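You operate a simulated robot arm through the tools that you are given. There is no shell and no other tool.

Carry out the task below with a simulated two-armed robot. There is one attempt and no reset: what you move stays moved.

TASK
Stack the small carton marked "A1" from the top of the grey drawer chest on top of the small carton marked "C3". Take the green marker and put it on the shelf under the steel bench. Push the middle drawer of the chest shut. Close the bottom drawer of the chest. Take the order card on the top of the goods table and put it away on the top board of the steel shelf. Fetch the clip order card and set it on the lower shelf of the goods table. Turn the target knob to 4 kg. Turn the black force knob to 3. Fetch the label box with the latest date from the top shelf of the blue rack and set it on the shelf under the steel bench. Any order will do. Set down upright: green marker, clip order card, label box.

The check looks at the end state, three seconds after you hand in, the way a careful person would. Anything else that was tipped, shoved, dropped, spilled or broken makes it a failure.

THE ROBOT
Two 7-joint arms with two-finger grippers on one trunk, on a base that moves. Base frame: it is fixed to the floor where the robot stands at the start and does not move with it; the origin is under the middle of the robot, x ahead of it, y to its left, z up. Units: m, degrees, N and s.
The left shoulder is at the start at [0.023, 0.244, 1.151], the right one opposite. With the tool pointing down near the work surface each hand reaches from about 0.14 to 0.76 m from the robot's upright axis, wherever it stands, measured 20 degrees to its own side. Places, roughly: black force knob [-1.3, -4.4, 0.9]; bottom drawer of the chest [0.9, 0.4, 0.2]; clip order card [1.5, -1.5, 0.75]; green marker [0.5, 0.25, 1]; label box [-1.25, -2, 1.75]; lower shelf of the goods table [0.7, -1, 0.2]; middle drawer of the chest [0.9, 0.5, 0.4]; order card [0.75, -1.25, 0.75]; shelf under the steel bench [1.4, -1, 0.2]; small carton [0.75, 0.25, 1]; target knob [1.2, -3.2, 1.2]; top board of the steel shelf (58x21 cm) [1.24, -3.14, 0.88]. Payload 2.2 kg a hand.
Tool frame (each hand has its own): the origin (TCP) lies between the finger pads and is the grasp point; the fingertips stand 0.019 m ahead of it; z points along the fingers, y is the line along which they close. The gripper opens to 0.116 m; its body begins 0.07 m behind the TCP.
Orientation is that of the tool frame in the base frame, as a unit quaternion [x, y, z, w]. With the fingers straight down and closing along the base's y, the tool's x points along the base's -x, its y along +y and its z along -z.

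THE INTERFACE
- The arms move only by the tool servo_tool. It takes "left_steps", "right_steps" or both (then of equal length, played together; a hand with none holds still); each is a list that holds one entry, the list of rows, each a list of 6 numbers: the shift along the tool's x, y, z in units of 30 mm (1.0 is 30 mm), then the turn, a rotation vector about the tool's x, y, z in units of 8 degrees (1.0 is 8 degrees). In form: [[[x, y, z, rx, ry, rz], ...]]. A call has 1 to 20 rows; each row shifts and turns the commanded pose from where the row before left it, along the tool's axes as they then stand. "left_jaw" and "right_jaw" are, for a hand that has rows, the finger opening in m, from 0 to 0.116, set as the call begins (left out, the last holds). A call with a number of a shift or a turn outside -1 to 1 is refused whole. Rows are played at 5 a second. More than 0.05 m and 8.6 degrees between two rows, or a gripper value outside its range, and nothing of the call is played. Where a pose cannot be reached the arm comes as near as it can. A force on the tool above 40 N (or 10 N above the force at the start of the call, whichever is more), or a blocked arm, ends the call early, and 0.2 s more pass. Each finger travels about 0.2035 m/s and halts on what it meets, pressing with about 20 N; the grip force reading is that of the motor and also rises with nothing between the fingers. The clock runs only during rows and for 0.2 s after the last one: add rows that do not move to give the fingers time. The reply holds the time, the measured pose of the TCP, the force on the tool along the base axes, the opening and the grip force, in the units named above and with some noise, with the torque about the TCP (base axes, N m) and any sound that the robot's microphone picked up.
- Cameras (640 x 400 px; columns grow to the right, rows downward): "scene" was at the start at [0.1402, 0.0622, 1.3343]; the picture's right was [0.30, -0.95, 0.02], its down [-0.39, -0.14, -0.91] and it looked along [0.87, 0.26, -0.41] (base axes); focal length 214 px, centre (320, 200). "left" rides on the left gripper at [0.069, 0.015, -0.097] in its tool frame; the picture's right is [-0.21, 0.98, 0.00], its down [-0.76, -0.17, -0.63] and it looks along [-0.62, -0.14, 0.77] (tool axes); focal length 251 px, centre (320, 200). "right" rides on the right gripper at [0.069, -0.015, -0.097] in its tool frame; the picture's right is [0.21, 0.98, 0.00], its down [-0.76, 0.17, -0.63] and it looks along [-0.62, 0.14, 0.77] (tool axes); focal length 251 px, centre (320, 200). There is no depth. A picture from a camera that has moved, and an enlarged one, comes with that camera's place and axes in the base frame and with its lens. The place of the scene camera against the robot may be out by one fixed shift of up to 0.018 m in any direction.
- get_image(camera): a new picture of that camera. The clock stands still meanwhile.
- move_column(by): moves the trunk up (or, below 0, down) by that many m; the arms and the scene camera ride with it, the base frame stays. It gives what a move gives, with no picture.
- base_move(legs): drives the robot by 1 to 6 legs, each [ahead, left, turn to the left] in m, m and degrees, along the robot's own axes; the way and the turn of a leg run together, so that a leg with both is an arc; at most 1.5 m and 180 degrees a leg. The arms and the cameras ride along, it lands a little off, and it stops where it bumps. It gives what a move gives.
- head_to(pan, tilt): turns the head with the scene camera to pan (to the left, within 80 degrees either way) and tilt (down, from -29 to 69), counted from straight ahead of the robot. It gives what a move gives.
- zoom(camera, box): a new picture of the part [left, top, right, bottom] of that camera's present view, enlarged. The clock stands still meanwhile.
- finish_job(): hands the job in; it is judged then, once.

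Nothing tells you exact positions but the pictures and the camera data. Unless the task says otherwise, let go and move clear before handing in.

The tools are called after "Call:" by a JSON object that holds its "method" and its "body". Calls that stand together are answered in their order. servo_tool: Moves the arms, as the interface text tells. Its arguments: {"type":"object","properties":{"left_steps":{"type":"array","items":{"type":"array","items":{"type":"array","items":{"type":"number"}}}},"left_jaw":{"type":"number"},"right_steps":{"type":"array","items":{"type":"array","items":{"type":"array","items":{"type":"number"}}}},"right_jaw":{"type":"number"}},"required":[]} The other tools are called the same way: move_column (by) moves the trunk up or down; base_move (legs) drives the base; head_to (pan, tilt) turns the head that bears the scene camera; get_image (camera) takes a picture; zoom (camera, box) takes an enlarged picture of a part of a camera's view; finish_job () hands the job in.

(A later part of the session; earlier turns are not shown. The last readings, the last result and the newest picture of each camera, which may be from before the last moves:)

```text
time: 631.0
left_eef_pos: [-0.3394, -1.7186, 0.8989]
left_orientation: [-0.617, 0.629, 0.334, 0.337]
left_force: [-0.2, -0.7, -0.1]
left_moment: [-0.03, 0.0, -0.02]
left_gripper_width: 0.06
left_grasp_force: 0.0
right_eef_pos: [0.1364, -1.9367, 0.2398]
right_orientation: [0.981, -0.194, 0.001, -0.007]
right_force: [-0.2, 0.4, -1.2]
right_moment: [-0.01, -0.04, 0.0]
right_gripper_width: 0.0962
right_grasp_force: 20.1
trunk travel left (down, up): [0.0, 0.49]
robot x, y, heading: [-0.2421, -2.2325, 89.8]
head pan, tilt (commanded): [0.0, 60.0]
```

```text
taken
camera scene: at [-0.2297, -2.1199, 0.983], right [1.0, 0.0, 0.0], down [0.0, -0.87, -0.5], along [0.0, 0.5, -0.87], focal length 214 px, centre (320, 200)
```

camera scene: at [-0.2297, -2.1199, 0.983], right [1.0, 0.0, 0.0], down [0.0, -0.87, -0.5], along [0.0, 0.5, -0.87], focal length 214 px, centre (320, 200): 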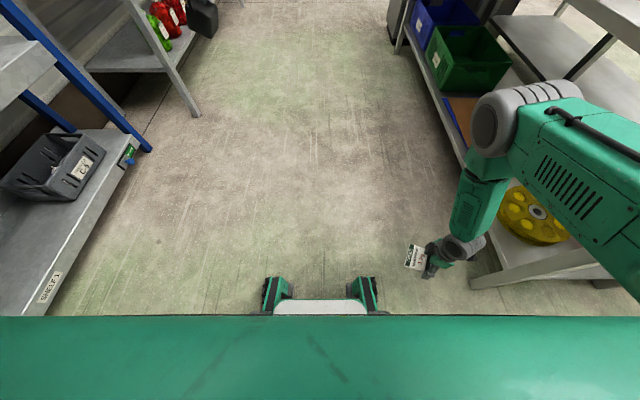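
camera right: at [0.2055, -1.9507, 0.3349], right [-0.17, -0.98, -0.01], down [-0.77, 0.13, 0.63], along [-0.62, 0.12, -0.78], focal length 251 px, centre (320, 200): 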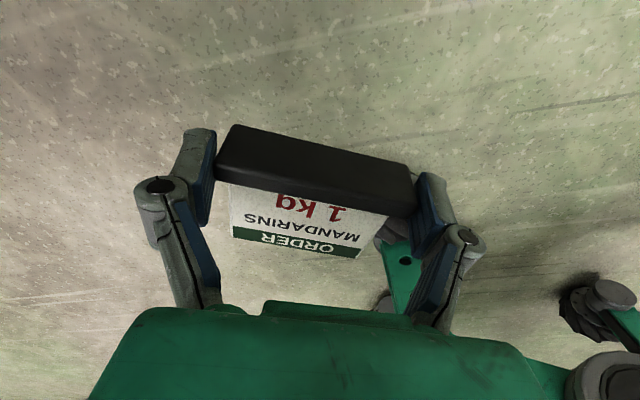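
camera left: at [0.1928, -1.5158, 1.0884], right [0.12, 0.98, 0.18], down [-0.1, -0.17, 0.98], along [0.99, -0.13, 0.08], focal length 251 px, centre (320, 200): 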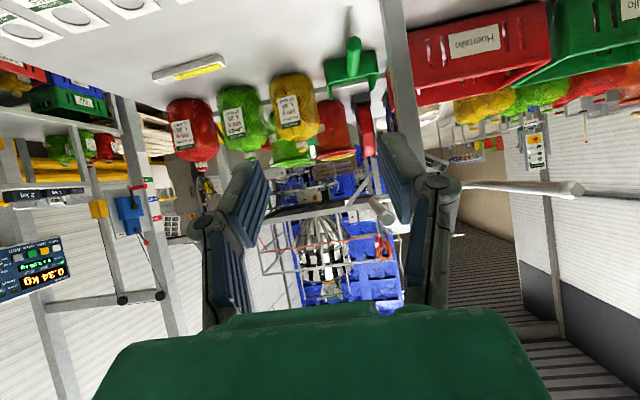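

The card is held flat by its bar. I'll raise it while turning the hand back to straight, then head to the steel shelf.

Call:
{"method": "servo_tool", "body": {"right_steps": [[[0, 0, -0.9, 0, 0, 0.702], [0, 0, -0.9, 0, 0, 0.702], [0, 0, -0.9, 0, 0, 0.702], [0, 0, -0.9, 0, 0, 0.702], [0, 0, -0.9, 0, 0, 0.702], [0, 0, -0.9, 0, 0, 0.702], [0, 0, -0.9, 0, 0, 0.702], [0, 0, -0.9, 0, 0, 0.702], [0, 0, -0.9, 0, 0, 0.702], [0, 0, -0.9, 0, 0, 0.702], [0, 0, -0.9, 0, 0, 0.702], [0, 0, -0.9, 0, 0, 0.702], [0, 0, 0, 0, 0, 0], [0, 0, 0, 0, 0, 0]]]}}

Call:
{"method": "move_column", "body": {"by": 0.22}}

Call:
{"method": "get_image", "body": {"camera": "right"}}

Call:
{"method": "base_move", "body": {"legs": [[-0.15, 0, 0], [0, 0, -90]]}}

Call:
{"method": "get_image", "body": {"camera": "right"}}

```text
time: 634.0
left_eef_pos: [-0.34, -1.7198, 0.8989]
left_orientation: [-0.616, 0.628, 0.334, 0.338]
left_force: [-0.5, 0.0, -0.4]
left_moment: [-0.02, 0.02, 0.03]
left_gripper_width: 0.06
left_grasp_force: 0.0
right_eef_pos: [0.1348, -1.9427, 0.5624]
right_orientation: [0.708, -0.706, -0.005, -0.006]
right_force: [-0.9, 0.6, -0.5]
right_moment: [0.02, 0.01, 0.0]
right_gripper_width: 0.0957
right_grasp_force: 19.6
trunk travel left (down, up): [0.0, 0.49]
robot x, y, heading: [-0.2398, -2.231, 90.2]
head pan, tilt (commanded): [0.0, 60.0]
```

```text
time: 636.3
left_eef_pos: [-0.3402, -1.7183, 1.119]
left_orientation: [-0.617, 0.628, 0.334, 0.337]
left_force: [0.1, 0.4, 0.7]
left_moment: [0.0, -0.01, -0.01]
left_gripper_width: 0.0598
left_grasp_force: 0.1
right_eef_pos: [0.1342, -1.9414, 0.7814]
right_orientation: [-0.707, 0.707, 0.003, 0.006]
right_force: [-0.4, -0.7, -0.5]
right_moment: [0.0, -0.01, -0.01]
right_gripper_width: 0.096
right_grasp_force: 20.1
trunk travel left (down, up): [-0.22, 0.27]
robot x, y, heading: [-0.2378, -2.2295, 90.0]
head pan, tilt (commanded): [0.0, 60.0]
```

```text
taken
camera right: at [0.1492, -2.0121, 0.8767], right [-0.98, -0.22, -0.01], down [-0.17, 0.75, 0.64], along [-0.13, 0.63, -0.77], focal length 251 px, centre (320, 200)
```

right: 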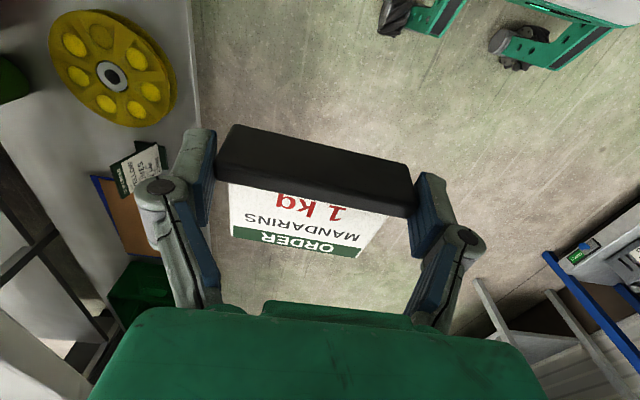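

```text
time: 641.5
left_eef_pos: [0.2723, -2.2896, 1.1197]
left_orientation: [0.014, 0.88, -0.006, 0.474]
left_force: [0.6, 0.2, -0.2]
left_moment: [0.01, -0.03, 0.0]
left_gripper_width: 0.0599
left_grasp_force: 0.1
right_eef_pos: [0.0424, -2.7614, 0.7819]
right_orientation: [0.005, 1.0, -0.002, 0.007]
right_force: [-0.2, 0.0, -0.2]
right_moment: [0.02, 0.01, 0.0]
right_gripper_width: 0.0957
right_grasp_force: 20.3
trunk travel left (down, up): [-0.22, 0.27]
robot x, y, heading: [-0.2391, -2.3845, -1.1]
head pan, tilt (commanded): [0.0, 60.0]
```

```text
taken
camera right: at [-0.028, -2.7764, 0.8769], right [-0.21, 0.98, -0.01], down [0.75, 0.16, 0.64], along [0.63, 0.13, -0.77], focal length 251 px, centre (320, 200)
```

right: 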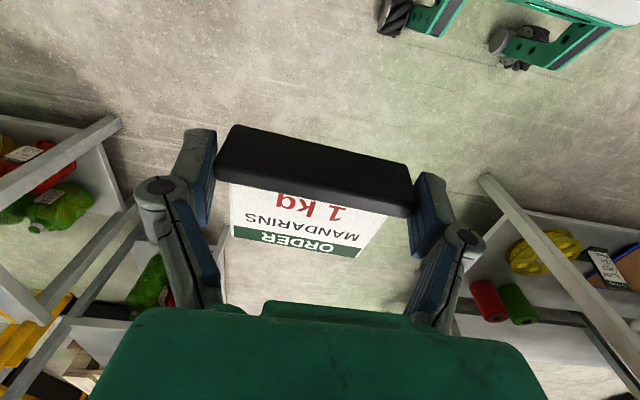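

The card is secure. I'll raise and tuck the right hand in a little, then drive east to the shelf and turn to face it.

Call:
{"method": "servo_tool", "body": {"right_steps": [[[0, 0.41, -0.8, 0, 0, 0], [0, 0.41, -0.8, 0, 0, 0], [0, 0.41, -0.8, 0, 0, 0], [0, 0.41, -0.8, 0, 0, 0], [0, 0.41, -0.8, 0, 0, 0], [0, 0.41, -0.8, 0, 0, 0], [0, 0.41, -0.8, 0, 0, 0], [0, 0.41, -0.8, 0, 0, 0], [0, 0, 0, 0, 0, 0], [0, 0, 0, 0, 0, 0]]]}}

Call:
{"method": "base_move", "body": {"legs": [[1.4, 0, 1.1], [0.3, 0, 0]]}}

Call:
{"method": "base_move", "body": {"legs": [[0, 0, -90]]}}

Call:
{"method": "get_image", "body": {"camera": "right"}}

Call:
{"method": "head_to", "body": {"pan": 0, "tilt": 28}}

Call:
{"method": "get_image", "body": {"camera": "scene"}}

```text
time: 643.7
left_eef_pos: [0.2699, -2.2911, 1.1203]
left_orientation: [0.014, 0.88, -0.005, 0.475]
left_force: [0.2, -0.1, -0.3]
left_moment: [0.0, 0.0, 0.03]
left_gripper_width: 0.06
left_grasp_force: 0.1
right_eef_pos: [0.0507, -2.6849, 0.9332]
right_orientation: [0.005, 1.0, -0.001, 0.008]
right_force: [0.4, 0.3, -1.5]
right_moment: [0.02, 0.01, -0.04]
right_gripper_width: 0.0957
right_grasp_force: 20.5
right hand out of reach, approached as far as the arm can: row 2, 3, 7, 8
trunk travel left (down, up): [-0.22, 0.27]
robot x, y, heading: [-0.2396, -2.3848, -0.9]
head pan, tilt (commanded): [0.0, 60.0]
```

```text
time: 652.3
left_eef_pos: [1.9553, -2.3018, 1.12]
left_orientation: [0.011, 0.88, -0.005, 0.475]
left_force: [-0.4, 0.4, 0.5]
left_moment: [0.01, 0.0, -0.02]
left_gripper_width: 0.0599
left_grasp_force: 0.0
right_eef_pos: [1.7394, -2.6977, 0.9341]
right_orientation: [0.001, 1.0, -0.003, 0.008]
right_force: [0.2, 0.2, -1.0]
right_moment: [0.01, 0.04, 0.01]
right_gripper_width: 0.0954
right_grasp_force: 19.8
trunk travel left (down, up): [-0.22, 0.27]
robot x, y, heading: [1.4428, -2.3993, -0.7]
head pan, tilt (commanded): [0.0, 60.0]
```

```text
time: 656.5
left_eef_pos: [1.541, -2.9073, 1.1213]
left_orientation: [0.629, 0.614, -0.34, 0.334]
left_force: [-0.7, 0.3, -0.3]
left_moment: [0.03, 0.02, -0.01]
left_gripper_width: 0.0601
left_grasp_force: 0.1
right_eef_pos: [1.1456, -2.6884, 0.9337]
right_orientation: [0.709, 0.705, -0.009, 0.004]
right_force: [-0.6, 0.0, -0.5]
right_moment: [0.0, -0.02, 0.0]
right_gripper_width: 0.0952
right_grasp_force: 19.8
trunk travel left (down, up): [-0.22, 0.27]
robot x, y, heading: [1.444, -2.4001, -90.6]
head pan, tilt (commanded): [0.0, 60.0]
```

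```text
taken
camera right: at [1.1301, -2.6185, 1.0285], right [0.98, 0.21, -0.01], down [0.17, -0.75, 0.64], along [0.13, -0.63, -0.76], focal length 251 px, centre (320, 200)
```

right: 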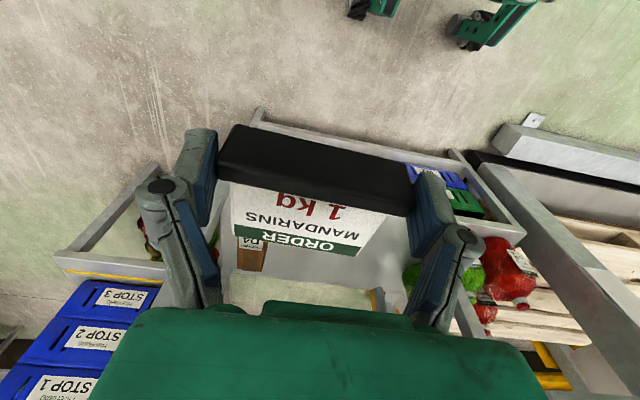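

```text
time: 657.5
left_eef_pos: [1.5423, -2.9047, 1.1235]
left_orientation: [0.629, 0.614, -0.34, 0.334]
left_force: [-0.8, 0.9, -0.1]
left_moment: [-0.02, 0.0, -0.01]
left_gripper_width: 0.06
left_grasp_force: 0.1
right_eef_pos: [1.1458, -2.6881, 0.9342]
right_orientation: [0.709, 0.705, -0.008, 0.005]
right_force: [0.7, 0.7, -0.6]
right_moment: [0.01, 0.0, 0.03]
right_gripper_width: 0.0951
right_grasp_force: 20.1
trunk travel left (down, up): [-0.22, 0.27]
robot x, y, heading: [1.4446, -2.3988, -90.6]
head pan, tilt (commanded): [0.0, 28.0]
```

```text
taken
camera scene: at [1.4529, -2.528, 1.2482], right [-1.0, 0.01, 0.0], down [0.01, 0.47, -0.88], along [-0.01, -0.88, -0.47], focal length 214 px, centre (320, 200)
```

scene: 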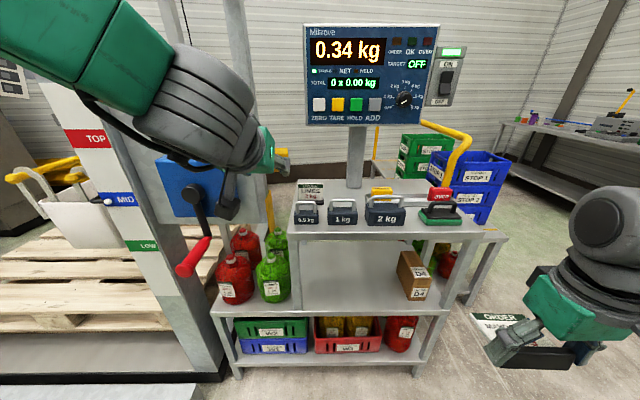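

I'm in front of the shelf again. I'll zoom in on the top board to find the free spot.

Call:
{"method": "zoom", "body": {"camera": "scene", "box": [280, 150, 480, 250]}}

Call:
{"method": "zoom", "body": {"camera": "scene", "box": [290, 15, 490, 135]}}

```text
3.20 times, centred on (380, 200) of scene
camera zoom: at [1.4529, -2.528, 1.2482], right [-1.0, 0.01, 0.0], down [0.01, 0.47, -0.88], along [-0.01, -0.88, -0.47], focal length 686 px, centre (128, 200)
```

zoom: 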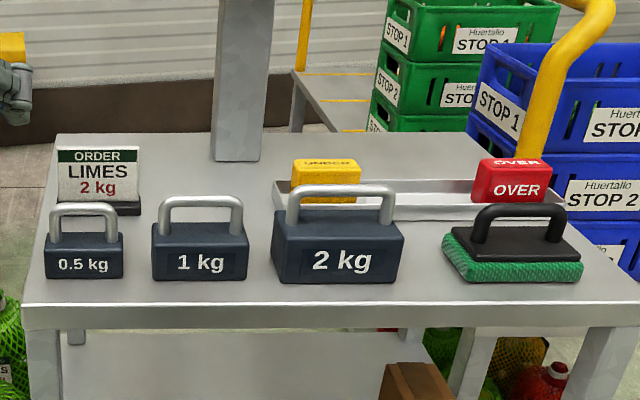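

```text
3.20 times, centred on (390, 75) of scene
camera zoom: at [1.4529, -2.528, 1.2482], right [-1.0, 0.01, 0.0], down [0.01, 0.47, -0.88], along [-0.01, -0.88, -0.47], focal length 686 px, centre (96, 600)
```

zoom: 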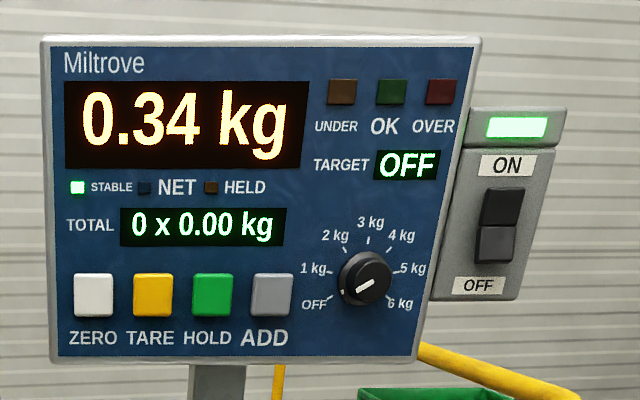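

The free spot is behind the 1 kg weight, between the LIMES card and the tray: x 1.295–1.43, y -3.13 to -3.30. I'll step closer, raise the right hand above the weights, and move over that spot.

Call:
{"method": "base_move", "body": {"legs": [[0.1, 0, 0]]}}

Call:
{"method": "servo_tool", "body": {"right_steps": [[[0, 0, -0.4, 0, 0, 0], [0, 0, -0.7, 0, 0, 0], [0, 0, -0.8, 0, 0, 0], [0, 0, -0.7, 0, 0, 0], [0, 0, -0.6, 0, 0, 0], [0, 0, -0.3, 0, 0, 0], [0, 0, 0, 0, 0, 0], [0, 0, 0, 0, 0, 0], [-0.5, 0.3, 0, 0, 0, 0], [-0.7, 0.42, 0, 0, 0, 0], [-0.75, 0.45, 0, 0, 0, 0], [-0.75, 0.45, 0, 0, 0, 0], [-0.75, 0.45, 0, 0, 0, 0], [-0.75, 0.45, 0, 0, 0, 0], [-0.75, 0.45, 0, 0, 0, 0], [-0.75, 0.45, 0, 0, 0, 0], [0, 0, 0, 0, 0, 0], [0, 0, 0, 0, 0, 0], [0, 0, 0, 0, 0, 0], [0, 0, 0, 0, 0, 0]]]}}

Call:
{"method": "get_image", "body": {"camera": "right"}}

Call:
{"method": "get_image", "body": {"camera": "scene"}}

```text
time: 658.6
left_eef_pos: [1.5396, -3.0068, 1.1219]
left_orientation: [0.63, 0.614, -0.339, 0.333]
left_force: [0.2, -0.4, -0.4]
left_moment: [0.01, 0.0, 0.01]
left_gripper_width: 0.0599
left_grasp_force: 0.1
right_eef_pos: [1.1434, -2.7892, 0.9352]
right_orientation: [0.709, 0.705, -0.007, 0.005]
right_force: [-0.6, 0.3, -1.2]
right_moment: [0.02, 0.01, 0.01]
right_gripper_width: 0.0953
right_grasp_force: 19.7
trunk travel left (down, up): [-0.22, 0.27]
robot x, y, heading: [1.4422, -2.496, -90.9]
head pan, tilt (commanded): [0.0, 28.0]
```

```text
time: 662.8
left_eef_pos: [1.5409, -3.0039, 1.1225]
left_orientation: [0.629, 0.613, -0.341, 0.334]
left_force: [-0.3, 0.0, -0.2]
left_moment: [-0.02, 0.01, -0.01]
left_gripper_width: 0.06
left_grasp_force: 0.1
right_eef_pos: [1.2156, -2.9941, 1.0004]
right_orientation: [0.709, 0.705, -0.009, 0.005]
right_force: [-0.2, -0.5, -0.8]
right_moment: [0.0, -0.03, 0.0]
right_gripper_width: 0.0951
right_grasp_force: 19.7
right hand out of reach, approached as far as the arm can: row 1, 2, 3, 4, 5, 6
trunk travel left (down, up): [-0.22, 0.27]
robot x, y, heading: [1.4429, -2.4973, -90.6]
head pan, tilt (commanded): [0.0, 28.0]
```

```text
taken
camera right: at [1.2014, -2.923, 1.0952], right [0.98, 0.21, -0.01], down [0.17, -0.74, 0.65], along [0.13, -0.63, -0.76], focal length 251 px, centre (320, 200)
```

right: 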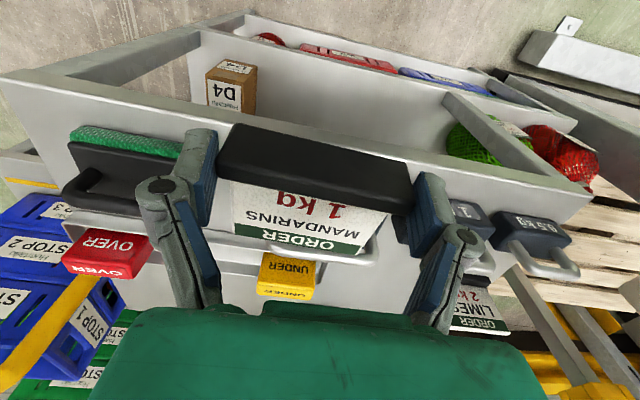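

```text
taken
camera scene: at [1.4524, -2.6284, 1.2482], right [-1.0, 0.01, 0.0], down [0.0, 0.47, -0.88], along [-0.01, -0.88, -0.47], focal length 214 px, centre (320, 200)
```

scene: 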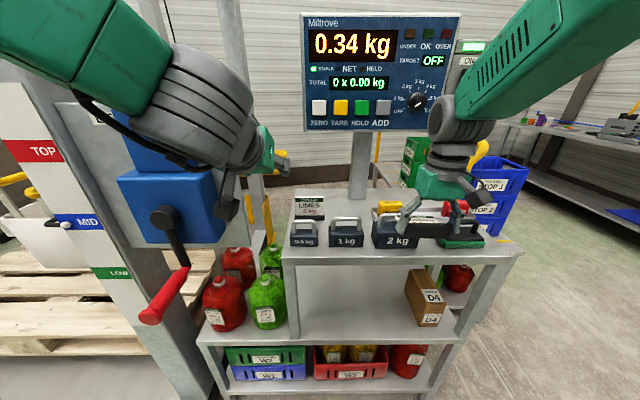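

The card passes close above the 2 kg handle, so I'll raise it 5 cm first, then continue to the spot.

Call:
{"method": "servo_tool", "body": {"right_steps": [[[0, 0, -0.5, 0, 0, 0], [0, 0, -0.6, 0, 0, 0], [0, 0, -0.5, 0, 0, 0], [0, 0, 0, 0, 0, 0], [-0.35, 0.33, 0, 0, 0, 0], [-0.45, 0.42, 0, 0, 0, 0], [-0.45, 0.42, 0, 0, 0, 0], [-0.45, 0.42, 0, 0, 0, 0], [-0.45, 0.42, 0, 0, 0, 0], [-0.45, 0.42, 0, 0, 0, 0], [-0.45, 0.42, 0, 0, 0, 0], [-0.45, 0.42, 0, 0, 0, 0], [-0.45, 0.42, 0, 0, 0, 0], [-0.45, 0.42, 0, 0, 0, 0], [-0.45, 0.42, 0, 0, 0, 0], [-0.42, 0.39, 0, 0, 0, 0], [0, 0, 0, 0, 0, 0], [0, 0, 0, 0, 0, 0], [0, 0, 0, 0, 0, 0], [0, 0, 0, 0, 0, 0]]]}}

Call:
{"method": "get_image", "body": {"camera": "right"}}

Call:
{"method": "get_image", "body": {"camera": "scene"}}

```text
time: 667.0
left_eef_pos: [1.5416, -3.0039, 1.1227]
left_orientation: [0.63, 0.613, -0.341, 0.332]
left_force: [0.4, -0.6, -1.1]
left_moment: [0.0, 0.02, -0.01]
left_gripper_width: 0.0601
left_grasp_force: 0.1
right_eef_pos: [1.3628, -3.1516, 1.0536]
right_orientation: [0.71, 0.705, -0.009, 0.005]
right_force: [-0.2, -0.2, -0.4]
right_moment: [0.0, 0.03, 0.0]
right_gripper_width: 0.0946
right_grasp_force: 20.2
trunk travel left (down, up): [-0.22, 0.27]
robot x, y, heading: [1.4417, -2.4998, -90.8]
head pan, tilt (commanded): [0.0, 28.0]
```

```text
taken
camera right: at [1.3477, -3.0801, 1.1476], right [0.98, 0.21, -0.01], down [0.17, -0.74, 0.65], along [0.13, -0.63, -0.76], focal length 251 px, centre (320, 200)
```

right: 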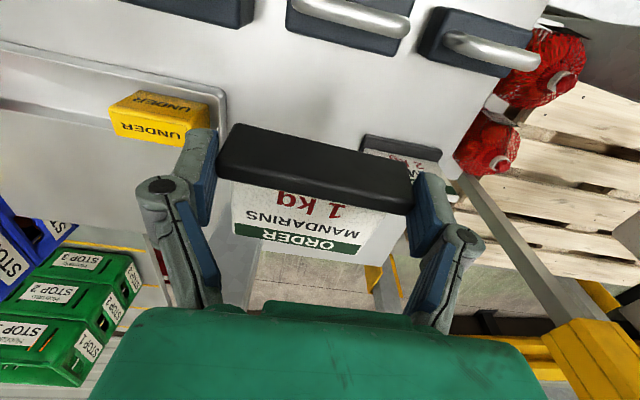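

```text
taken
camera scene: at [1.4533, -2.6294, 1.2481], right [-1.0, 0.01, 0.0], down [0.0, 0.47, -0.88], along [-0.01, -0.88, -0.47], focal length 214 px, centre (320, 200)
```

scene: 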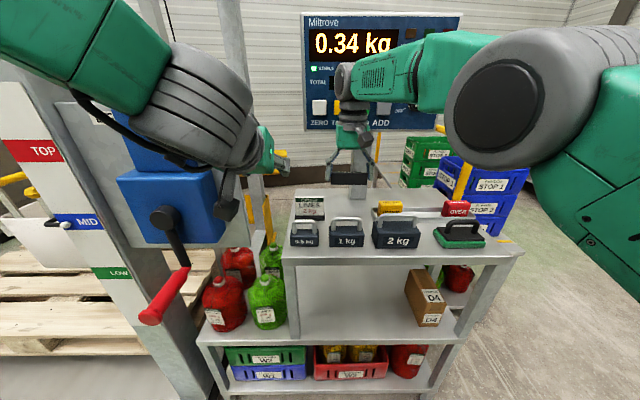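

The hand is above the free area with clearance on all sides. I'll shift 5 mm and lower.

Call:
{"method": "servo_tool", "body": {"right_steps": [[[0, -0.08, 0, 0, 0, 0], [0, -0.08, 0, 0, 0, 0], [0, 0, 0.5, 0, 0, 0], [0, 0, 0.5, 0, 0, 0], [0, 0, 0.5, 0, 0, 0], [0, 0, 0.5, 0, 0, 0], [0, 0, 0.5, 0, 0, 0], [0, 0, 0.5, 0, 0, 0], [0, 0, 0.5, 0, 0, 0], [0, 0, 0.5, 0, 0, 0], [0, 0, 0, 0, 0, 0], [0, 0, 0, 0, 0, 0]]]}}

Call:
{"method": "get_image", "body": {"camera": "right"}}

Call:
{"method": "zoom", "body": {"camera": "scene", "box": [280, 120, 480, 260]}}

```text
time: 669.6
left_eef_pos: [1.5415, -3.0045, 1.1224]
left_orientation: [0.629, 0.614, -0.341, 0.334]
left_force: [-0.8, 0.4, 0.0]
left_moment: [0.01, 0.02, 0.0]
left_gripper_width: 0.06
left_grasp_force: 0.1
right_eef_pos: [1.358, -3.1536, 0.9307]
right_orientation: [0.71, 0.705, -0.008, 0.004]
right_force: [-0.6, 0.4, -0.8]
right_moment: [0.03, 0.02, -0.02]
right_gripper_width: 0.0949
right_grasp_force: 20.3
trunk travel left (down, up): [-0.22, 0.27]
robot x, y, heading: [1.4433, -2.4996, -90.5]
head pan, tilt (commanded): [0.0, 28.0]
```

```text
taken
camera right: at [1.3427, -3.0839, 1.026], right [0.98, 0.21, -0.01], down [0.17, -0.74, 0.65], along [0.13, -0.63, -0.76], focal length 251 px, centre (320, 200)
```

right: 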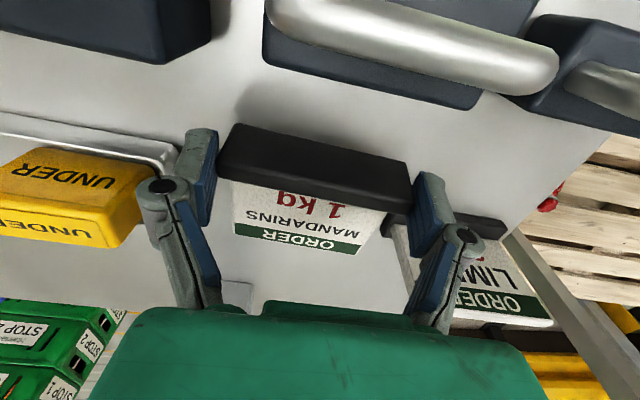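

```text
2.86 times, centred on (380, 190) of scene
camera zoom: at [1.4533, -2.6297, 1.2481], right [-1.0, 0.01, 0.0], down [0.0, 0.47, -0.88], along [-0.01, -0.88, -0.47], focal length 613 px, centre (149, 229)
```

zoom: 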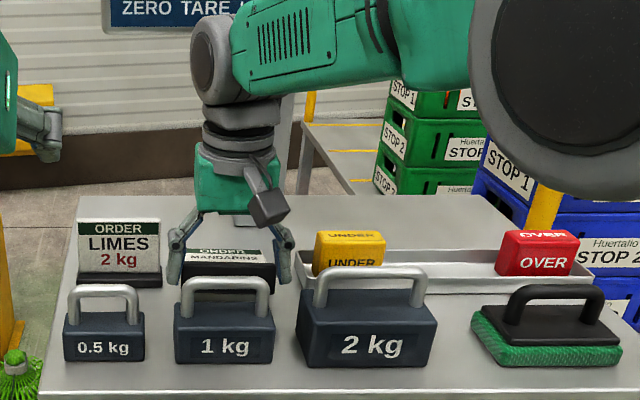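

Call:
{"method": "servo_tool", "body": {"right_steps": [[[0, 0, 0.2, 0, 0, 0], [0, 0, 0.2, 0, 0, 0], [0, 0, 0.1, 0, 0, 0], [0, 0, 0, 0, 0, 0]]]}}

Call:
{"method": "servo_tool", "body": {"right_steps": [[[0, 0, 0.1, 0, 0, 0], [0, 0, 0.1, 0, 0, 0], [0, 0, 0, 0, 0, 0]]]}}

Call:
{"method": "servo_tool", "body": {"right_steps": [[[0, 0, 0.08, 0, 0, 0], [0, 0, 0.08, 0, 0, 0], [0, 0, 0, 0, 0, 0]]]}}

```text
time: 670.6
left_eef_pos: [1.5411, -3.0038, 1.123]
left_orientation: [0.629, 0.614, -0.34, 0.334]
left_force: [-0.5, 0.4, 0.2]
left_moment: [-0.03, -0.03, -0.01]
left_gripper_width: 0.06
left_grasp_force: 0.0
right_eef_pos: [1.3575, -3.155, 0.9164]
right_orientation: [0.709, 0.706, -0.009, 0.005]
right_force: [0.0, -1.0, -1.1]
right_moment: [0.01, 0.02, -0.01]
right_gripper_width: 0.0951
right_grasp_force: 19.6
trunk travel left (down, up): [-0.22, 0.27]
robot x, y, heading: [1.4412, -2.4999, -90.5]
head pan, tilt (commanded): [0.0, 28.0]
```

```text
time: 671.4
left_eef_pos: [1.5407, -3.0035, 1.122]
left_orientation: [0.63, 0.614, -0.341, 0.333]
left_force: [-0.3, 0.7, 0.1]
left_moment: [-0.02, -0.01, -0.01]
left_gripper_width: 0.0599
left_grasp_force: 0.1
right_eef_pos: [1.3575, -3.1558, 0.9103]
right_orientation: [0.709, 0.705, -0.009, 0.005]
right_force: [-0.1, 0.3, -1.5]
right_moment: [0.01, -0.02, 0.02]
right_gripper_width: 0.0947
right_grasp_force: 20.6
trunk travel left (down, up): [-0.22, 0.27]
robot x, y, heading: [1.4441, -2.5002, -90.8]
head pan, tilt (commanded): [0.0, 28.0]
```

```text
time: 672.2
left_eef_pos: [1.5422, -3.0021, 1.122]
left_orientation: [0.629, 0.614, -0.34, 0.333]
left_force: [0.3, 0.8, -0.1]
left_moment: [-0.02, 0.0, -0.02]
left_gripper_width: 0.0601
left_grasp_force: 0.0
right_eef_pos: [1.3583, -3.1551, 0.9082]
right_orientation: [0.709, 0.706, -0.011, 0.007]
right_force: [0.3, 0.9, 15.1]
right_moment: [0.03, 0.51, 0.0]
right_gripper_width: 0.095
right_grasp_force: 20.3
trunk travel left (down, up): [-0.22, 0.27]
robot x, y, heading: [1.4413, -2.4976, -90.9]
head pan, tilt (commanded): [0.0, 28.0]
```

Contact with the board. I'll relieve it slightly, open the fingers a little, and lift straight up.

Call:
{"method": "servo_tool", "body": {"right_steps": [[[0, 0, -0.06, 0, 0, 0], [0, 0, 0, 0, 0, 0]]]}}

Call:
{"method": "servo_tool", "body": {"right_steps": [[[0, 0, 0, 0, 0, 0], [0, 0, 0, 0, 0, 0], [0, 0, 0, 0, 0, 0], [0, 0, 0, 0, 0, 0]]], "right_jaw": 0.112}}

Call:
{"method": "get_image", "body": {"camera": "right"}}

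Call:
{"method": "servo_tool", "body": {"right_steps": [[[0, 0, -0.15, 0, 0, 0], [0, 0, -0.3, 0, 0, 0], [0, 0, -0.5, 0, 0, 0], [0, 0, -0.5, 0, 0, 0], [0, 0, -0.5, 0, 0, 0], [0, 0, -0.5, 0, 0, 0], [0, 0, -0.5, 0, 0, 0], [0, 0, -0.5, 0, 0, 0], [0, 0, -0.5, 0, 0, 0], [0, 0, -0.3, 0, 0, 0], [0, 0, 0, 0, 0, 0], [0, 0, 0, 0, 0, 0]]]}}

Call:
{"method": "get_image", "body": {"camera": "right"}}

Call:
{"method": "zoom", "body": {"camera": "scene", "box": [280, 120, 480, 260]}}

```text
time: 672.8
left_eef_pos: [1.5423, -3.0022, 1.1231]
left_orientation: [0.629, 0.614, -0.341, 0.334]
left_force: [-1.0, 0.4, -0.8]
left_moment: [0.01, -0.01, 0.0]
left_gripper_width: 0.0601
left_grasp_force: 0.1
right_eef_pos: [1.3591, -3.1556, 0.9081]
right_orientation: [0.709, 0.705, -0.01, 0.006]
right_force: [-0.6, -3.5, 9.7]
right_moment: [-0.07, 0.28, 0.11]
right_gripper_width: 0.095
right_grasp_force: 19.9
trunk travel left (down, up): [-0.22, 0.27]
robot x, y, heading: [1.4416, -2.4961, -90.6]
head pan, tilt (commanded): [0.0, 28.0]
```

```text
time: 673.8
left_eef_pos: [1.5414, -3.0035, 1.1221]
left_orientation: [0.629, 0.614, -0.341, 0.333]
left_force: [0.6, -0.1, 0.0]
left_moment: [0.01, -0.01, 0.0]
left_gripper_width: 0.0602
left_grasp_force: 0.1
right_eef_pos: [1.3571, -3.1536, 0.9081]
right_orientation: [0.709, 0.705, -0.008, 0.005]
right_force: [1.0, 0.4, 0.0]
right_moment: [-0.01, -0.01, -0.02]
right_gripper_width: 0.1123
right_grasp_force: 0.0
trunk travel left (down, up): [-0.22, 0.27]
robot x, y, heading: [1.4475, -2.4983, -90.8]
head pan, tilt (commanded): [0.0, 28.0]
```

```text
taken
camera right: at [1.3428, -3.0838, 1.0023], right [0.98, 0.21, -0.01], down [0.17, -0.74, 0.65], along [0.13, -0.63, -0.76], focal length 251 px, centre (320, 200)
```

right: 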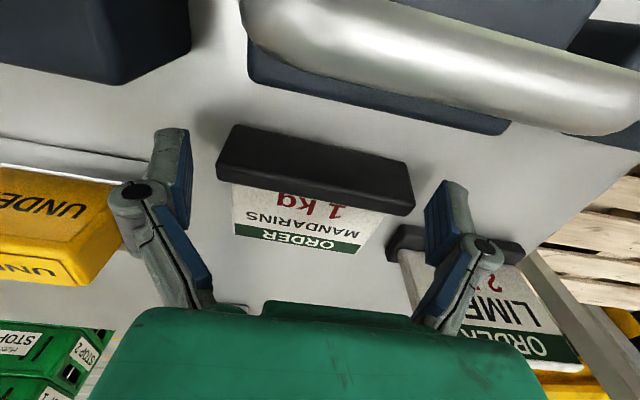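

```text
time: 676.4
left_eef_pos: [1.5412, -3.0039, 1.1222]
left_orientation: [0.63, 0.614, -0.341, 0.333]
left_force: [0.5, -0.5, -0.1]
left_moment: [0.0, 0.0, 0.0]
left_gripper_width: 0.0601
left_grasp_force: 0.1
right_eef_pos: [1.3569, -3.1518, 1.0346]
right_orientation: [0.708, 0.706, -0.008, 0.005]
right_force: [1.3, -0.2, -0.4]
right_moment: [0.03, 0.0, 0.0]
right_gripper_width: 0.1122
right_grasp_force: 0.1
trunk travel left (down, up): [-0.22, 0.27]
robot x, y, heading: [1.4442, -2.497, -90.7]
head pan, tilt (commanded): [0.0, 28.0]
```

```text
taken
camera right: at [1.3427, -3.081, 1.1296], right [0.98, 0.21, -0.01], down [0.17, -0.74, 0.65], along [0.13, -0.63, -0.76], focal length 251 px, centre (320, 200)
```

right: 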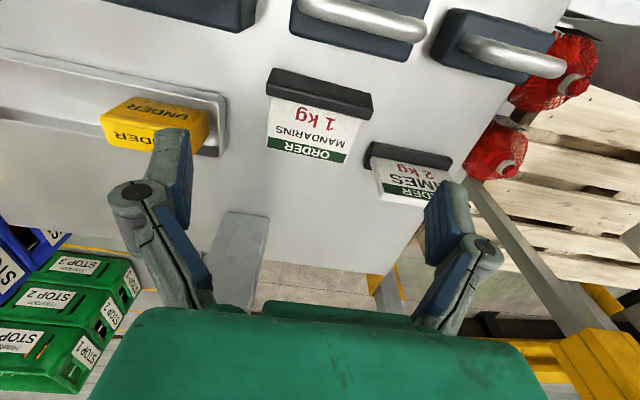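

```text
2.86 times, centred on (380, 190) of scene
camera zoom: at [1.4533, -2.6293, 1.2481], right [-1.0, 0.01, 0.0], down [0.0, 0.47, -0.88], along [-0.01, -0.88, -0.47], focal length 613 px, centre (149, 229)
```

zoom: 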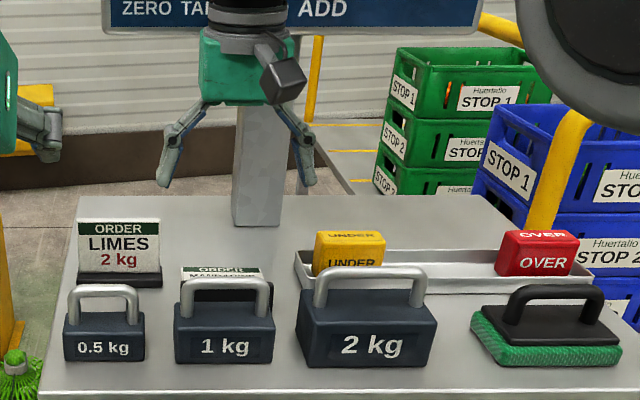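

The order card rests on the top board, clear of everything else. Next is the target knob on the display (now at OFF, needs 4 kg). I'll move the right hand back and up, raise the trunk, and tilt it to point at the display.

Call:
{"method": "servo_tool", "body": {"right_steps": [[[0, 0, -0.6, 0, 0, 0], [0, 0, -0.6, 0, 0, 0], [0.6, -0.36, -0.2, 0, 0, 0], [0.6, -0.36, -0.2, 0, 0, 0], [0.6, -0.36, -0.2, 0, 0, 0], [0.6, -0.36, -0.2, 0, 0, 0], [0.6, -0.36, -0.2, 0, 0, 0], [0.6, -0.36, -0.2, 0, 0, 0], [0.6, -0.36, -0.2, 0, 0, 0], [0.6, -0.36, -0.2, 0, 0, 0], [0.6, -0.36, -0.2, 0, 0, 0], [0.6, -0.36, -0.2, 0, 0, 0], [0, 0, 0, 0, 0, 0], [0, 0, 0, 0, 0, 0]]]}}

Call:
{"method": "move_column", "body": {"by": 0.1}}

Call:
{"method": "servo_tool", "body": {"right_steps": [[[0, 0, 0, 0, 0, 0], [0, 0, 0, 0, 0, 0], [0, 0, 0, 0, 0, 0], [0, 0, 0, 0, 0, 0], [0, 0, 0, 0, -0.9375, 0], [0, 0, 0, 0, -0.9375, 0], [0, 0, 0, 0, -0.9375, 0], [0, 0, 0, 0, -0.9375, 0], [0, 0, 0, 0, -0.9375, 0], [0, 0, 0, 0, -0.9375, 0], [0, 0, 0, 0, -0.9375, 0], [0, 0, 0, 0, -0.9375, 0], [0, 0, 0, 0, 0, 0], [0, 0, 0, 0, 0, 0], [0, 0, 0, 0, 0, 0], [0, 0, 0, 0, 0, 0]]], "right_jaw": 0.08}}

Call:
{"method": "get_image", "body": {"camera": "right"}}

Call:
{"method": "get_image", "body": {"camera": "scene"}}

```text
time: 679.4
left_eef_pos: [1.541, -3.0041, 1.1218]
left_orientation: [0.63, 0.613, -0.341, 0.333]
left_force: [0.1, -0.1, 0.0]
left_moment: [0.01, 0.0, 0.0]
left_gripper_width: 0.0599
left_grasp_force: 0.0
right_eef_pos: [1.2495, -2.9672, 1.128]
right_orientation: [0.708, 0.706, -0.01, 0.005]
right_force: [0.3, 0.5, -0.8]
right_moment: [0.0, 0.0, -0.01]
right_gripper_width: 0.1122
right_grasp_force: 0.0
trunk travel left (down, up): [-0.22, 0.27]
robot x, y, heading: [1.4406, -2.4982, -90.7]
head pan, tilt (commanded): [0.0, 28.0]
```

```text
time: 680.8
left_eef_pos: [1.5409, -3.0039, 1.223]
left_orientation: [0.63, 0.614, -0.341, 0.333]
left_force: [0.6, -0.3, -1.0]
left_moment: [0.03, -0.04, 0.03]
left_gripper_width: 0.0598
left_grasp_force: 0.1
right_eef_pos: [1.2518, -2.9677, 1.2291]
right_orientation: [0.709, 0.705, -0.009, 0.004]
right_force: [0.2, -0.5, 0.3]
right_moment: [0.0, -0.02, 0.0]
right_gripper_width: 0.1122
right_grasp_force: 0.0
trunk travel left (down, up): [-0.32, 0.17]
robot x, y, heading: [1.4452, -2.4991, -90.5]
head pan, tilt (commanded): [0.0, 28.0]
```

```text
time: 684.2
left_eef_pos: [1.5406, -3.0033, 1.2228]
left_orientation: [0.63, 0.613, -0.341, 0.334]
left_force: [-0.7, -1.0, 0.8]
left_moment: [-0.01, 0.02, 0.0]
left_gripper_width: 0.0599
left_grasp_force: 0.3
right_eef_pos: [1.2491, -2.9683, 1.2285]
right_orientation: [0.61, 0.608, -0.361, 0.357]
right_force: [1.0, 0.6, 0.5]
right_moment: [0.02, 0.0, 0.02]
right_gripper_width: 0.0802
right_grasp_force: 0.1
trunk travel left (down, up): [-0.32, 0.17]
robot x, y, heading: [1.4459, -2.4962, -90.7]
head pan, tilt (commanded): [0.0, 28.0]
```

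```text
taken
camera right: at [1.2339, -2.8506, 1.2146], right [0.98, 0.1, -0.19], down [0.17, 0.19, 0.97], along [0.13, -0.98, 0.17], focal length 251 px, centre (320, 200)
```

right: 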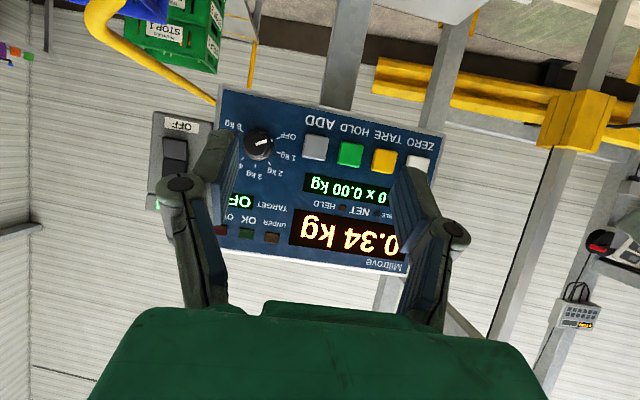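

```text
taken
camera scene: at [1.4514, -2.6277, 1.3483], right [-1.0, 0.01, 0.0], down [0.01, 0.47, -0.88], along [-0.01, -0.88, -0.47], focal length 214 px, centre (320, 200)
```

scene: 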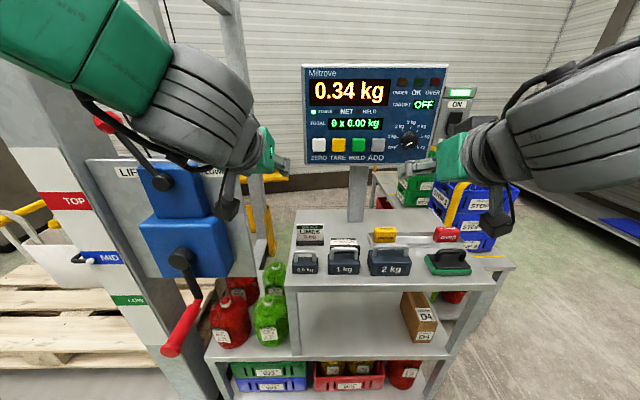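

The hand tilts fine here. I'll bring it the rest of the way to horizontal.

Call:
{"method": "servo_tool", "body": {"right_steps": [[[0, 0, 0, 0, -0.9375, 0], [0, 0, 0, 0, -0.9375, 0], [0, 0, 0, 0, -0.9375, 0], [0, 0, 0, 0, -0.9375, 0], [0, 0, 0, 0, 0, 0], [0, 0, 0, 0, 0, 0], [0, 0, 0, 0, 0, 0], [0, 0, 0, 0, 0, 0]]]}}

Call:
{"method": "get_image", "body": {"camera": "right"}}

Call:
{"method": "zoom", "body": {"camera": "scene", "box": [300, 60, 480, 170]}}

```text
time: 686.0
left_eef_pos: [1.5398, -3.0038, 1.2231]
left_orientation: [0.63, 0.614, -0.339, 0.334]
left_force: [0.4, -0.6, -0.3]
left_moment: [0.0, -0.02, -0.01]
left_gripper_width: 0.0601
left_grasp_force: 0.0
right_eef_pos: [1.2537, -2.9762, 1.2308]
right_orientation: [-0.495, -0.494, 0.508, -0.503]
right_force: [0.2, 0.3, 0.3]
right_moment: [0.02, -0.01, -0.04]
right_gripper_width: 0.0798
right_grasp_force: 0.0
right hand out of reach, approached as far as the arm can: row 4
trunk travel left (down, up): [-0.32, 0.17]
robot x, y, heading: [1.4438, -2.4962, -90.7]
head pan, tilt (commanded): [0.0, 28.0]
```

```text
taken
camera right: at [1.2374, -2.882, 1.1593], right [0.98, -0.01, -0.22], down [0.17, 0.65, 0.74], along [0.13, -0.76, 0.63], focal length 251 px, centre (320, 200)
```

right: 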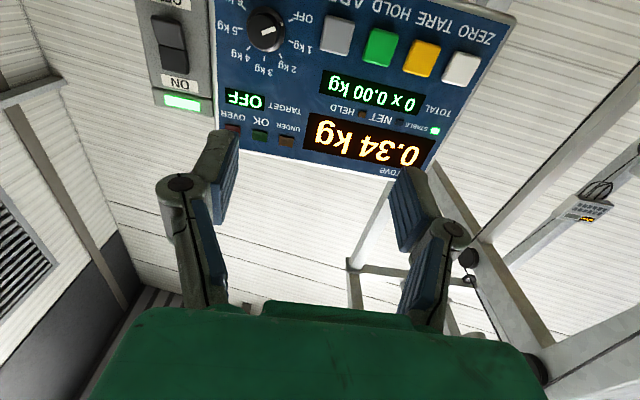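

```text
3.56 times, centred on (390, 115) of scene
camera zoom: at [1.4515, -2.6278, 1.3483], right [-1.0, 0.01, 0.0], down [0.01, 0.47, -0.88], along [-0.01, -0.88, -0.47], focal length 763 px, centre (71, 502)
```

zoom: 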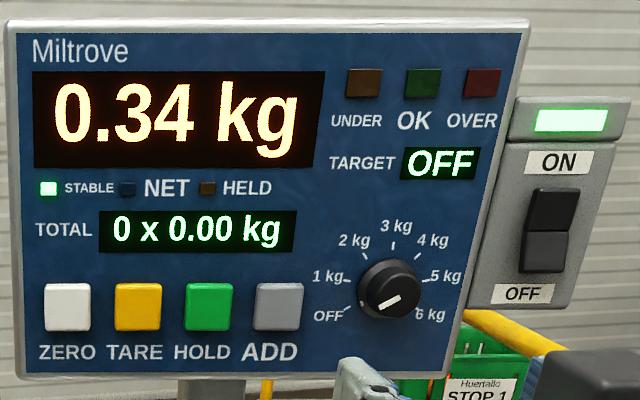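

The hand points straight at the display. Triangulation gives the knob front at (1.176, -3.253, 1.216), about 5 cm across. Turning from OFF to 4 kg is about 160° clockwise, so I'll pre-roll the hand by -80° before gripping.

Call:
{"method": "servo_tool", "body": {"right_steps": [[[0, 0, 0, 0, 0, -0.833], [0, 0, 0, 0, 0, -0.833], [0, 0, 0, 0, 0, -0.833], [0, 0, 0, 0, 0, -0.833], [0, 0, 0, 0, 0, -0.833], [0, 0, 0, 0, 0, -0.833], [0, 0, 0, 0, 0, -0.833], [0, 0, 0, 0, 0, -0.833], [0, 0, 0, 0, 0, -0.833], [0, 0, 0, 0, 0, -0.833], [0, 0, 0, 0, 0, -0.833], [0, 0, 0, 0, 0, -0.833], [0, 0, 0, 0, 0, 0], [0, 0, 0, 0, 0, 0], [0, 0, 0, 0, 0, 0], [0, 0, 0, 0, 0, 0]]]}}

Call:
{"method": "get_image", "body": {"camera": "right"}}

Call:
{"method": "get_image", "body": {"camera": "scene"}}

```text
time: 689.4
left_eef_pos: [1.5398, -3.004, 1.223]
left_orientation: [0.629, 0.614, -0.34, 0.334]
left_force: [-0.7, 0.5, -0.4]
left_moment: [0.03, 0.04, 0.0]
left_gripper_width: 0.0601
left_grasp_force: 0.1
right_eef_pos: [1.2525, -2.9787, 1.2303]
right_orientation: [-0.062, -0.697, 0.712, -0.059]
right_force: [0.8, -0.2, 0.7]
right_moment: [-0.02, -0.02, -0.01]
right_gripper_width: 0.0803
right_grasp_force: 0.1
trunk travel left (down, up): [-0.32, 0.17]
robot x, y, heading: [1.4428, -2.4953, -90.6]
head pan, tilt (commanded): [0.0, 28.0]
```

```text
taken
camera right: at [1.1824, -2.8808, 1.2309], right [-0.05, -0.02, -1.0], down [0.78, 0.63, -0.05], along [0.63, -0.78, -0.01], focal length 251 px, centre (320, 200)
```

right: 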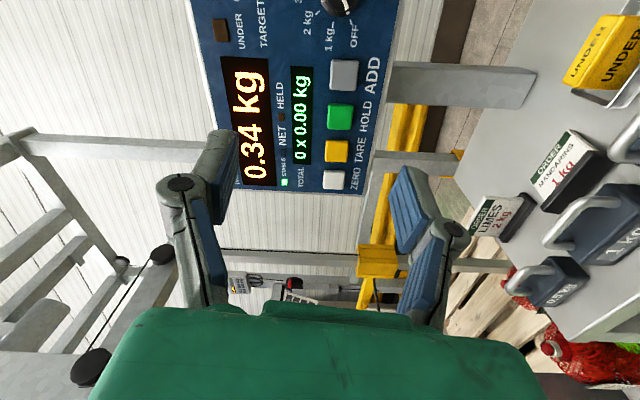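

```text
taken
camera scene: at [1.4518, -2.628, 1.3483], right [-1.0, 0.01, 0.0], down [0.01, 0.47, -0.88], along [-0.01, -0.88, -0.47], focal length 214 px, centre (320, 200)
```

scene: 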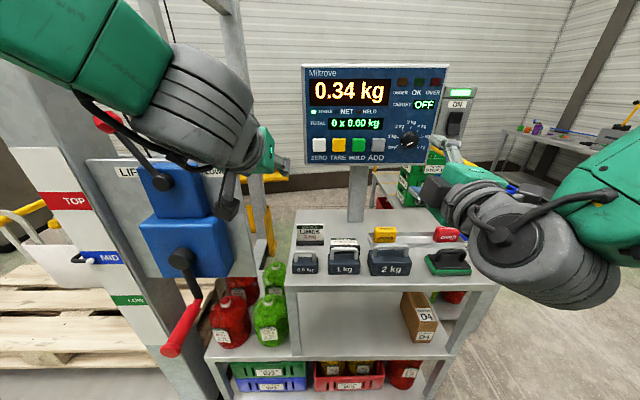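

The roll is reachable. I'll line up with the knob axis and advance part of the way.

Call:
{"method": "servo_tool", "body": {"right_steps": [[[0.643, 0.055, 0, 0, 0, 0], [0.643, 0.055, 0, 0, 0, 0], [0.643, 0.055, 0, 0, 0, 0], [0.643, 0.055, 0, 0, 0, 0], [0, 0, 0.7, 0, 0, 0], [0, 0, 0.7, 0, 0, 0], [0, 0, 0.7, 0, 0, 0], [0, 0, 0.7, 0, 0, 0], [0, 0, 0.7, 0, 0, 0], [0, 0, 0.7, 0, 0, 0], [0, 0, 0.7, 0, 0, 0], [0, 0, 0.7, 0, 0, 0], [0, 0, 0, 0, 0, 0], [0, 0, 0, 0, 0, 0], [0, 0, 0, 0, 0, 0], [0, 0, 0, 0, 0, 0]]]}}

Call:
{"method": "get_image", "body": {"camera": "right"}}

Call:
{"method": "zoom", "body": {"camera": "scene", "box": [300, 60, 480, 170]}}

```text
time: 692.8
left_eef_pos: [1.5395, -3.0034, 1.2226]
left_orientation: [0.629, 0.614, -0.34, 0.334]
left_force: [0.6, 0.3, -0.2]
left_moment: [0.01, 0.01, 0.0]
left_gripper_width: 0.0598
left_grasp_force: 0.1
right_eef_pos: [1.2195, -3.0001, 1.2227]
right_orientation: [-0.063, -0.698, 0.711, -0.058]
right_force: [0.6, -0.1, -0.2]
right_moment: [-0.02, -0.03, 0.01]
right_gripper_width: 0.0801
right_grasp_force: 0.0
right hand out of reach, approached as far as the arm can: row 1, 2, 3, 4, 5, 6, 7, 8, 9, 10, 11, 12
trunk travel left (down, up): [-0.32, 0.17]
robot x, y, heading: [1.4434, -2.4982, -90.7]
head pan, tilt (commanded): [0.0, 28.0]
```

```text
taken
camera right: at [1.1486, -2.9037, 1.223], right [-0.04, -0.02, -1.0], down [0.78, 0.63, -0.05], along [0.63, -0.78, -0.01], focal length 251 px, centre (320, 200)
```

right: 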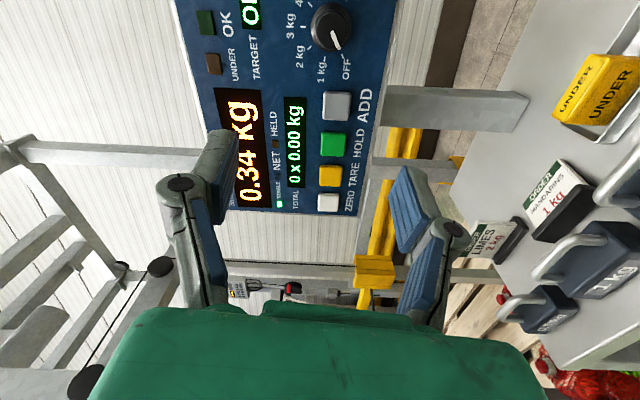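

```text
3.56 times, centred on (390, 115) of scene
camera zoom: at [1.4514, -2.6281, 1.3483], right [-1.0, 0.01, 0.0], down [0.01, 0.47, -0.88], along [-0.01, -0.88, -0.47], focal length 763 px, centre (71, 502)
```

zoom: 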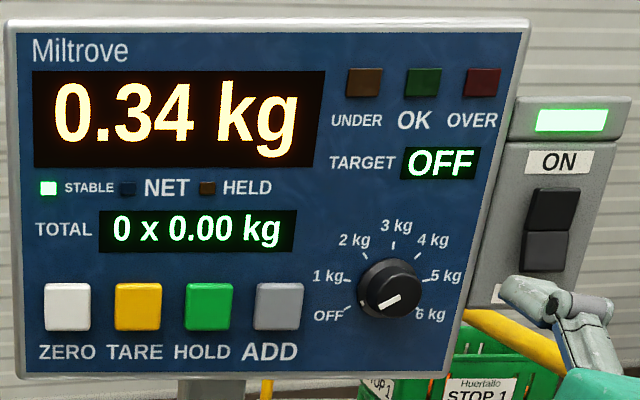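

At that roll the wrist runs out of range, so I'll use ±40° and turn the knob in two grips. I'll roll back to -40° and approach.

Call:
{"method": "servo_tool", "body": {"right_steps": [[[0, 0, 0, 0, 0, 0.833], [0, 0, 0, 0, 0, 0.833], [0, 0, 0, 0, 0, 0.833], [0, 0, 0, 0, 0, 0.833], [0, 0, 0, 0, 0, 0.833], [0, 0, 0, 0, 0, 0.833], [0, 0, 0, 0, 0, 0], [0, 0, 0, 0, 0, 0], [0, 0, 0.5, 0, 0, 0], [0, 0, 0.6, 0, 0, 0], [0, 0, 0.6, 0, 0, 0], [0, 0, 0.6, 0, 0, 0], [0, 0, 0.6, 0, 0, 0], [0, 0, 0.6, 0, 0, 0], [0, 0, 0, 0, 0, 0], [0, 0, 0, 0, 0, 0]]]}}

Call:
{"method": "get_image", "body": {"camera": "right"}}

```text
time: 696.2
left_eef_pos: [1.54, -3.0033, 1.2238]
left_orientation: [0.629, 0.614, -0.34, 0.334]
left_force: [-0.1, -0.4, -0.4]
left_moment: [-0.02, 0.02, 0.01]
left_gripper_width: 0.06
left_grasp_force: 0.2
right_eef_pos: [1.2186, -3.0001, 1.222]
right_orientation: [-0.298, -0.634, 0.649, -0.298]
right_force: [0.5, 0.1, 0.8]
right_moment: [0.0, 0.02, 0.0]
right_gripper_width: 0.0801
right_grasp_force: 0.1
right hand out of reach, approached as far as the arm can: row 9, 10, 11, 12, 13, 14
trunk travel left (down, up): [-0.32, 0.17]
robot x, y, heading: [1.4446, -2.4994, -90.6]
head pan, tilt (commanded): [0.0, 28.0]
```

```text
taken
camera right: at [1.1624, -2.9034, 1.1769], right [0.61, -0.02, -0.79], down [0.62, 0.64, 0.46], along [0.5, -0.77, 0.4], focal length 251 px, centre (320, 200)
```

right: 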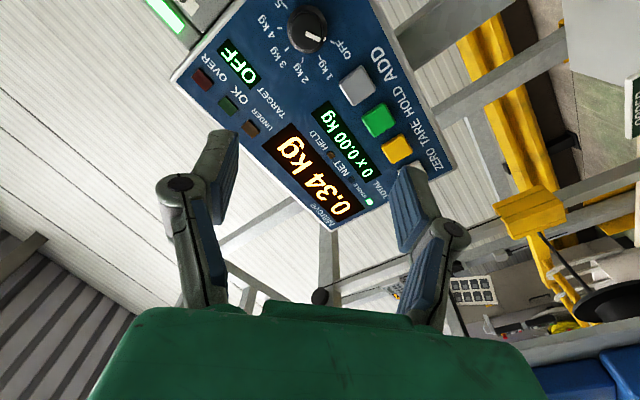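

The arm can't extend forward like this because the forearm slopes down too much. I'll pull both hands back, lower the trunk so the forearm comes from below, and then raise the right hand.

Call:
{"method": "servo_tool", "body": {"left_steps": [[[0.545, 0, -0.84, 0, 0, 0], [0.545, 0, -0.84, 0, 0, 0], [0.545, 0, -0.84, 0, 0, 0], [0.545, 0, -0.84, 0, 0, 0], [0, 0, 0, 0, 0, 0], [0, 0, 0, 0, 0, 0], [0, 0, 0, 0, 0, 0], [0, 0, 0, 0, 0, 0]]], "right_steps": [[[0, 0, -0.6, 0, 0, 0], [0, 0, -0.6, 0, 0, 0], [0, 0, -0.6, 0, 0, 0], [0, 0, -0.6, 0, 0, 0], [0, 0, 0, 0, 0, 0], [0, 0, 0, 0, 0, 0], [0, 0, 0, 0, 0, 0], [0, 0, 0, 0, 0, 0]]]}}

Call:
{"method": "move_column", "body": {"by": -0.24}}

Call:
{"method": "get_image", "body": {"camera": "scene"}}

```text
time: 698.0
left_eef_pos: [1.5448, -2.8858, 1.2226]
left_orientation: [0.629, 0.614, -0.34, 0.334]
left_force: [0.1, -0.3, 0.7]
left_moment: [-0.02, 0.01, -0.01]
left_gripper_width: 0.0601
left_grasp_force: 0.0
right_eef_pos: [1.2281, -2.9869, 1.2277]
right_orientation: [-0.297, -0.634, 0.648, -0.299]
right_force: [0.0, -1.1, 0.1]
right_moment: [0.02, 0.02, 0.02]
right_gripper_width: 0.0797
right_grasp_force: 0.1
right hand out of reach, approached as far as the arm can: row 1, 2, 3, 4
trunk travel left (down, up): [-0.32, 0.17]
robot x, y, heading: [1.444, -2.4976, -90.9]
head pan, tilt (commanded): [0.0, 28.0]
```

```text
time: 700.5
left_eef_pos: [1.5439, -2.8848, 0.9825]
left_orientation: [0.63, 0.614, -0.34, 0.333]
left_force: [0.2, -0.5, -0.6]
left_moment: [0.01, 0.01, 0.01]
left_gripper_width: 0.06
left_grasp_force: 0.1
right_eef_pos: [1.2291, -2.9865, 0.9877]
right_orientation: [-0.296, -0.634, 0.649, -0.299]
right_force: [-0.3, -0.3, 0.3]
right_moment: [0.02, 0.0, 0.01]
right_gripper_width: 0.08
right_grasp_force: 0.1
trunk travel left (down, up): [-0.08, 0.41]
robot x, y, heading: [1.4429, -2.4965, -90.4]
head pan, tilt (commanded): [0.0, 28.0]
```

```text
taken
camera scene: at [1.452, -2.6269, 1.1084], right [-1.0, 0.01, 0.0], down [0.01, 0.47, -0.88], along [-0.01, -0.88, -0.47], focal length 214 px, centre (320, 200)
```

scene: 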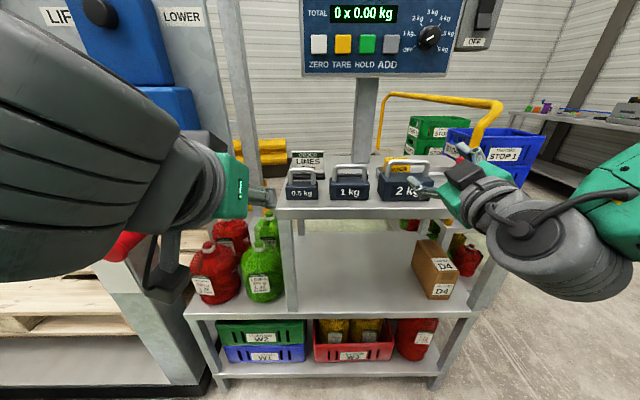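

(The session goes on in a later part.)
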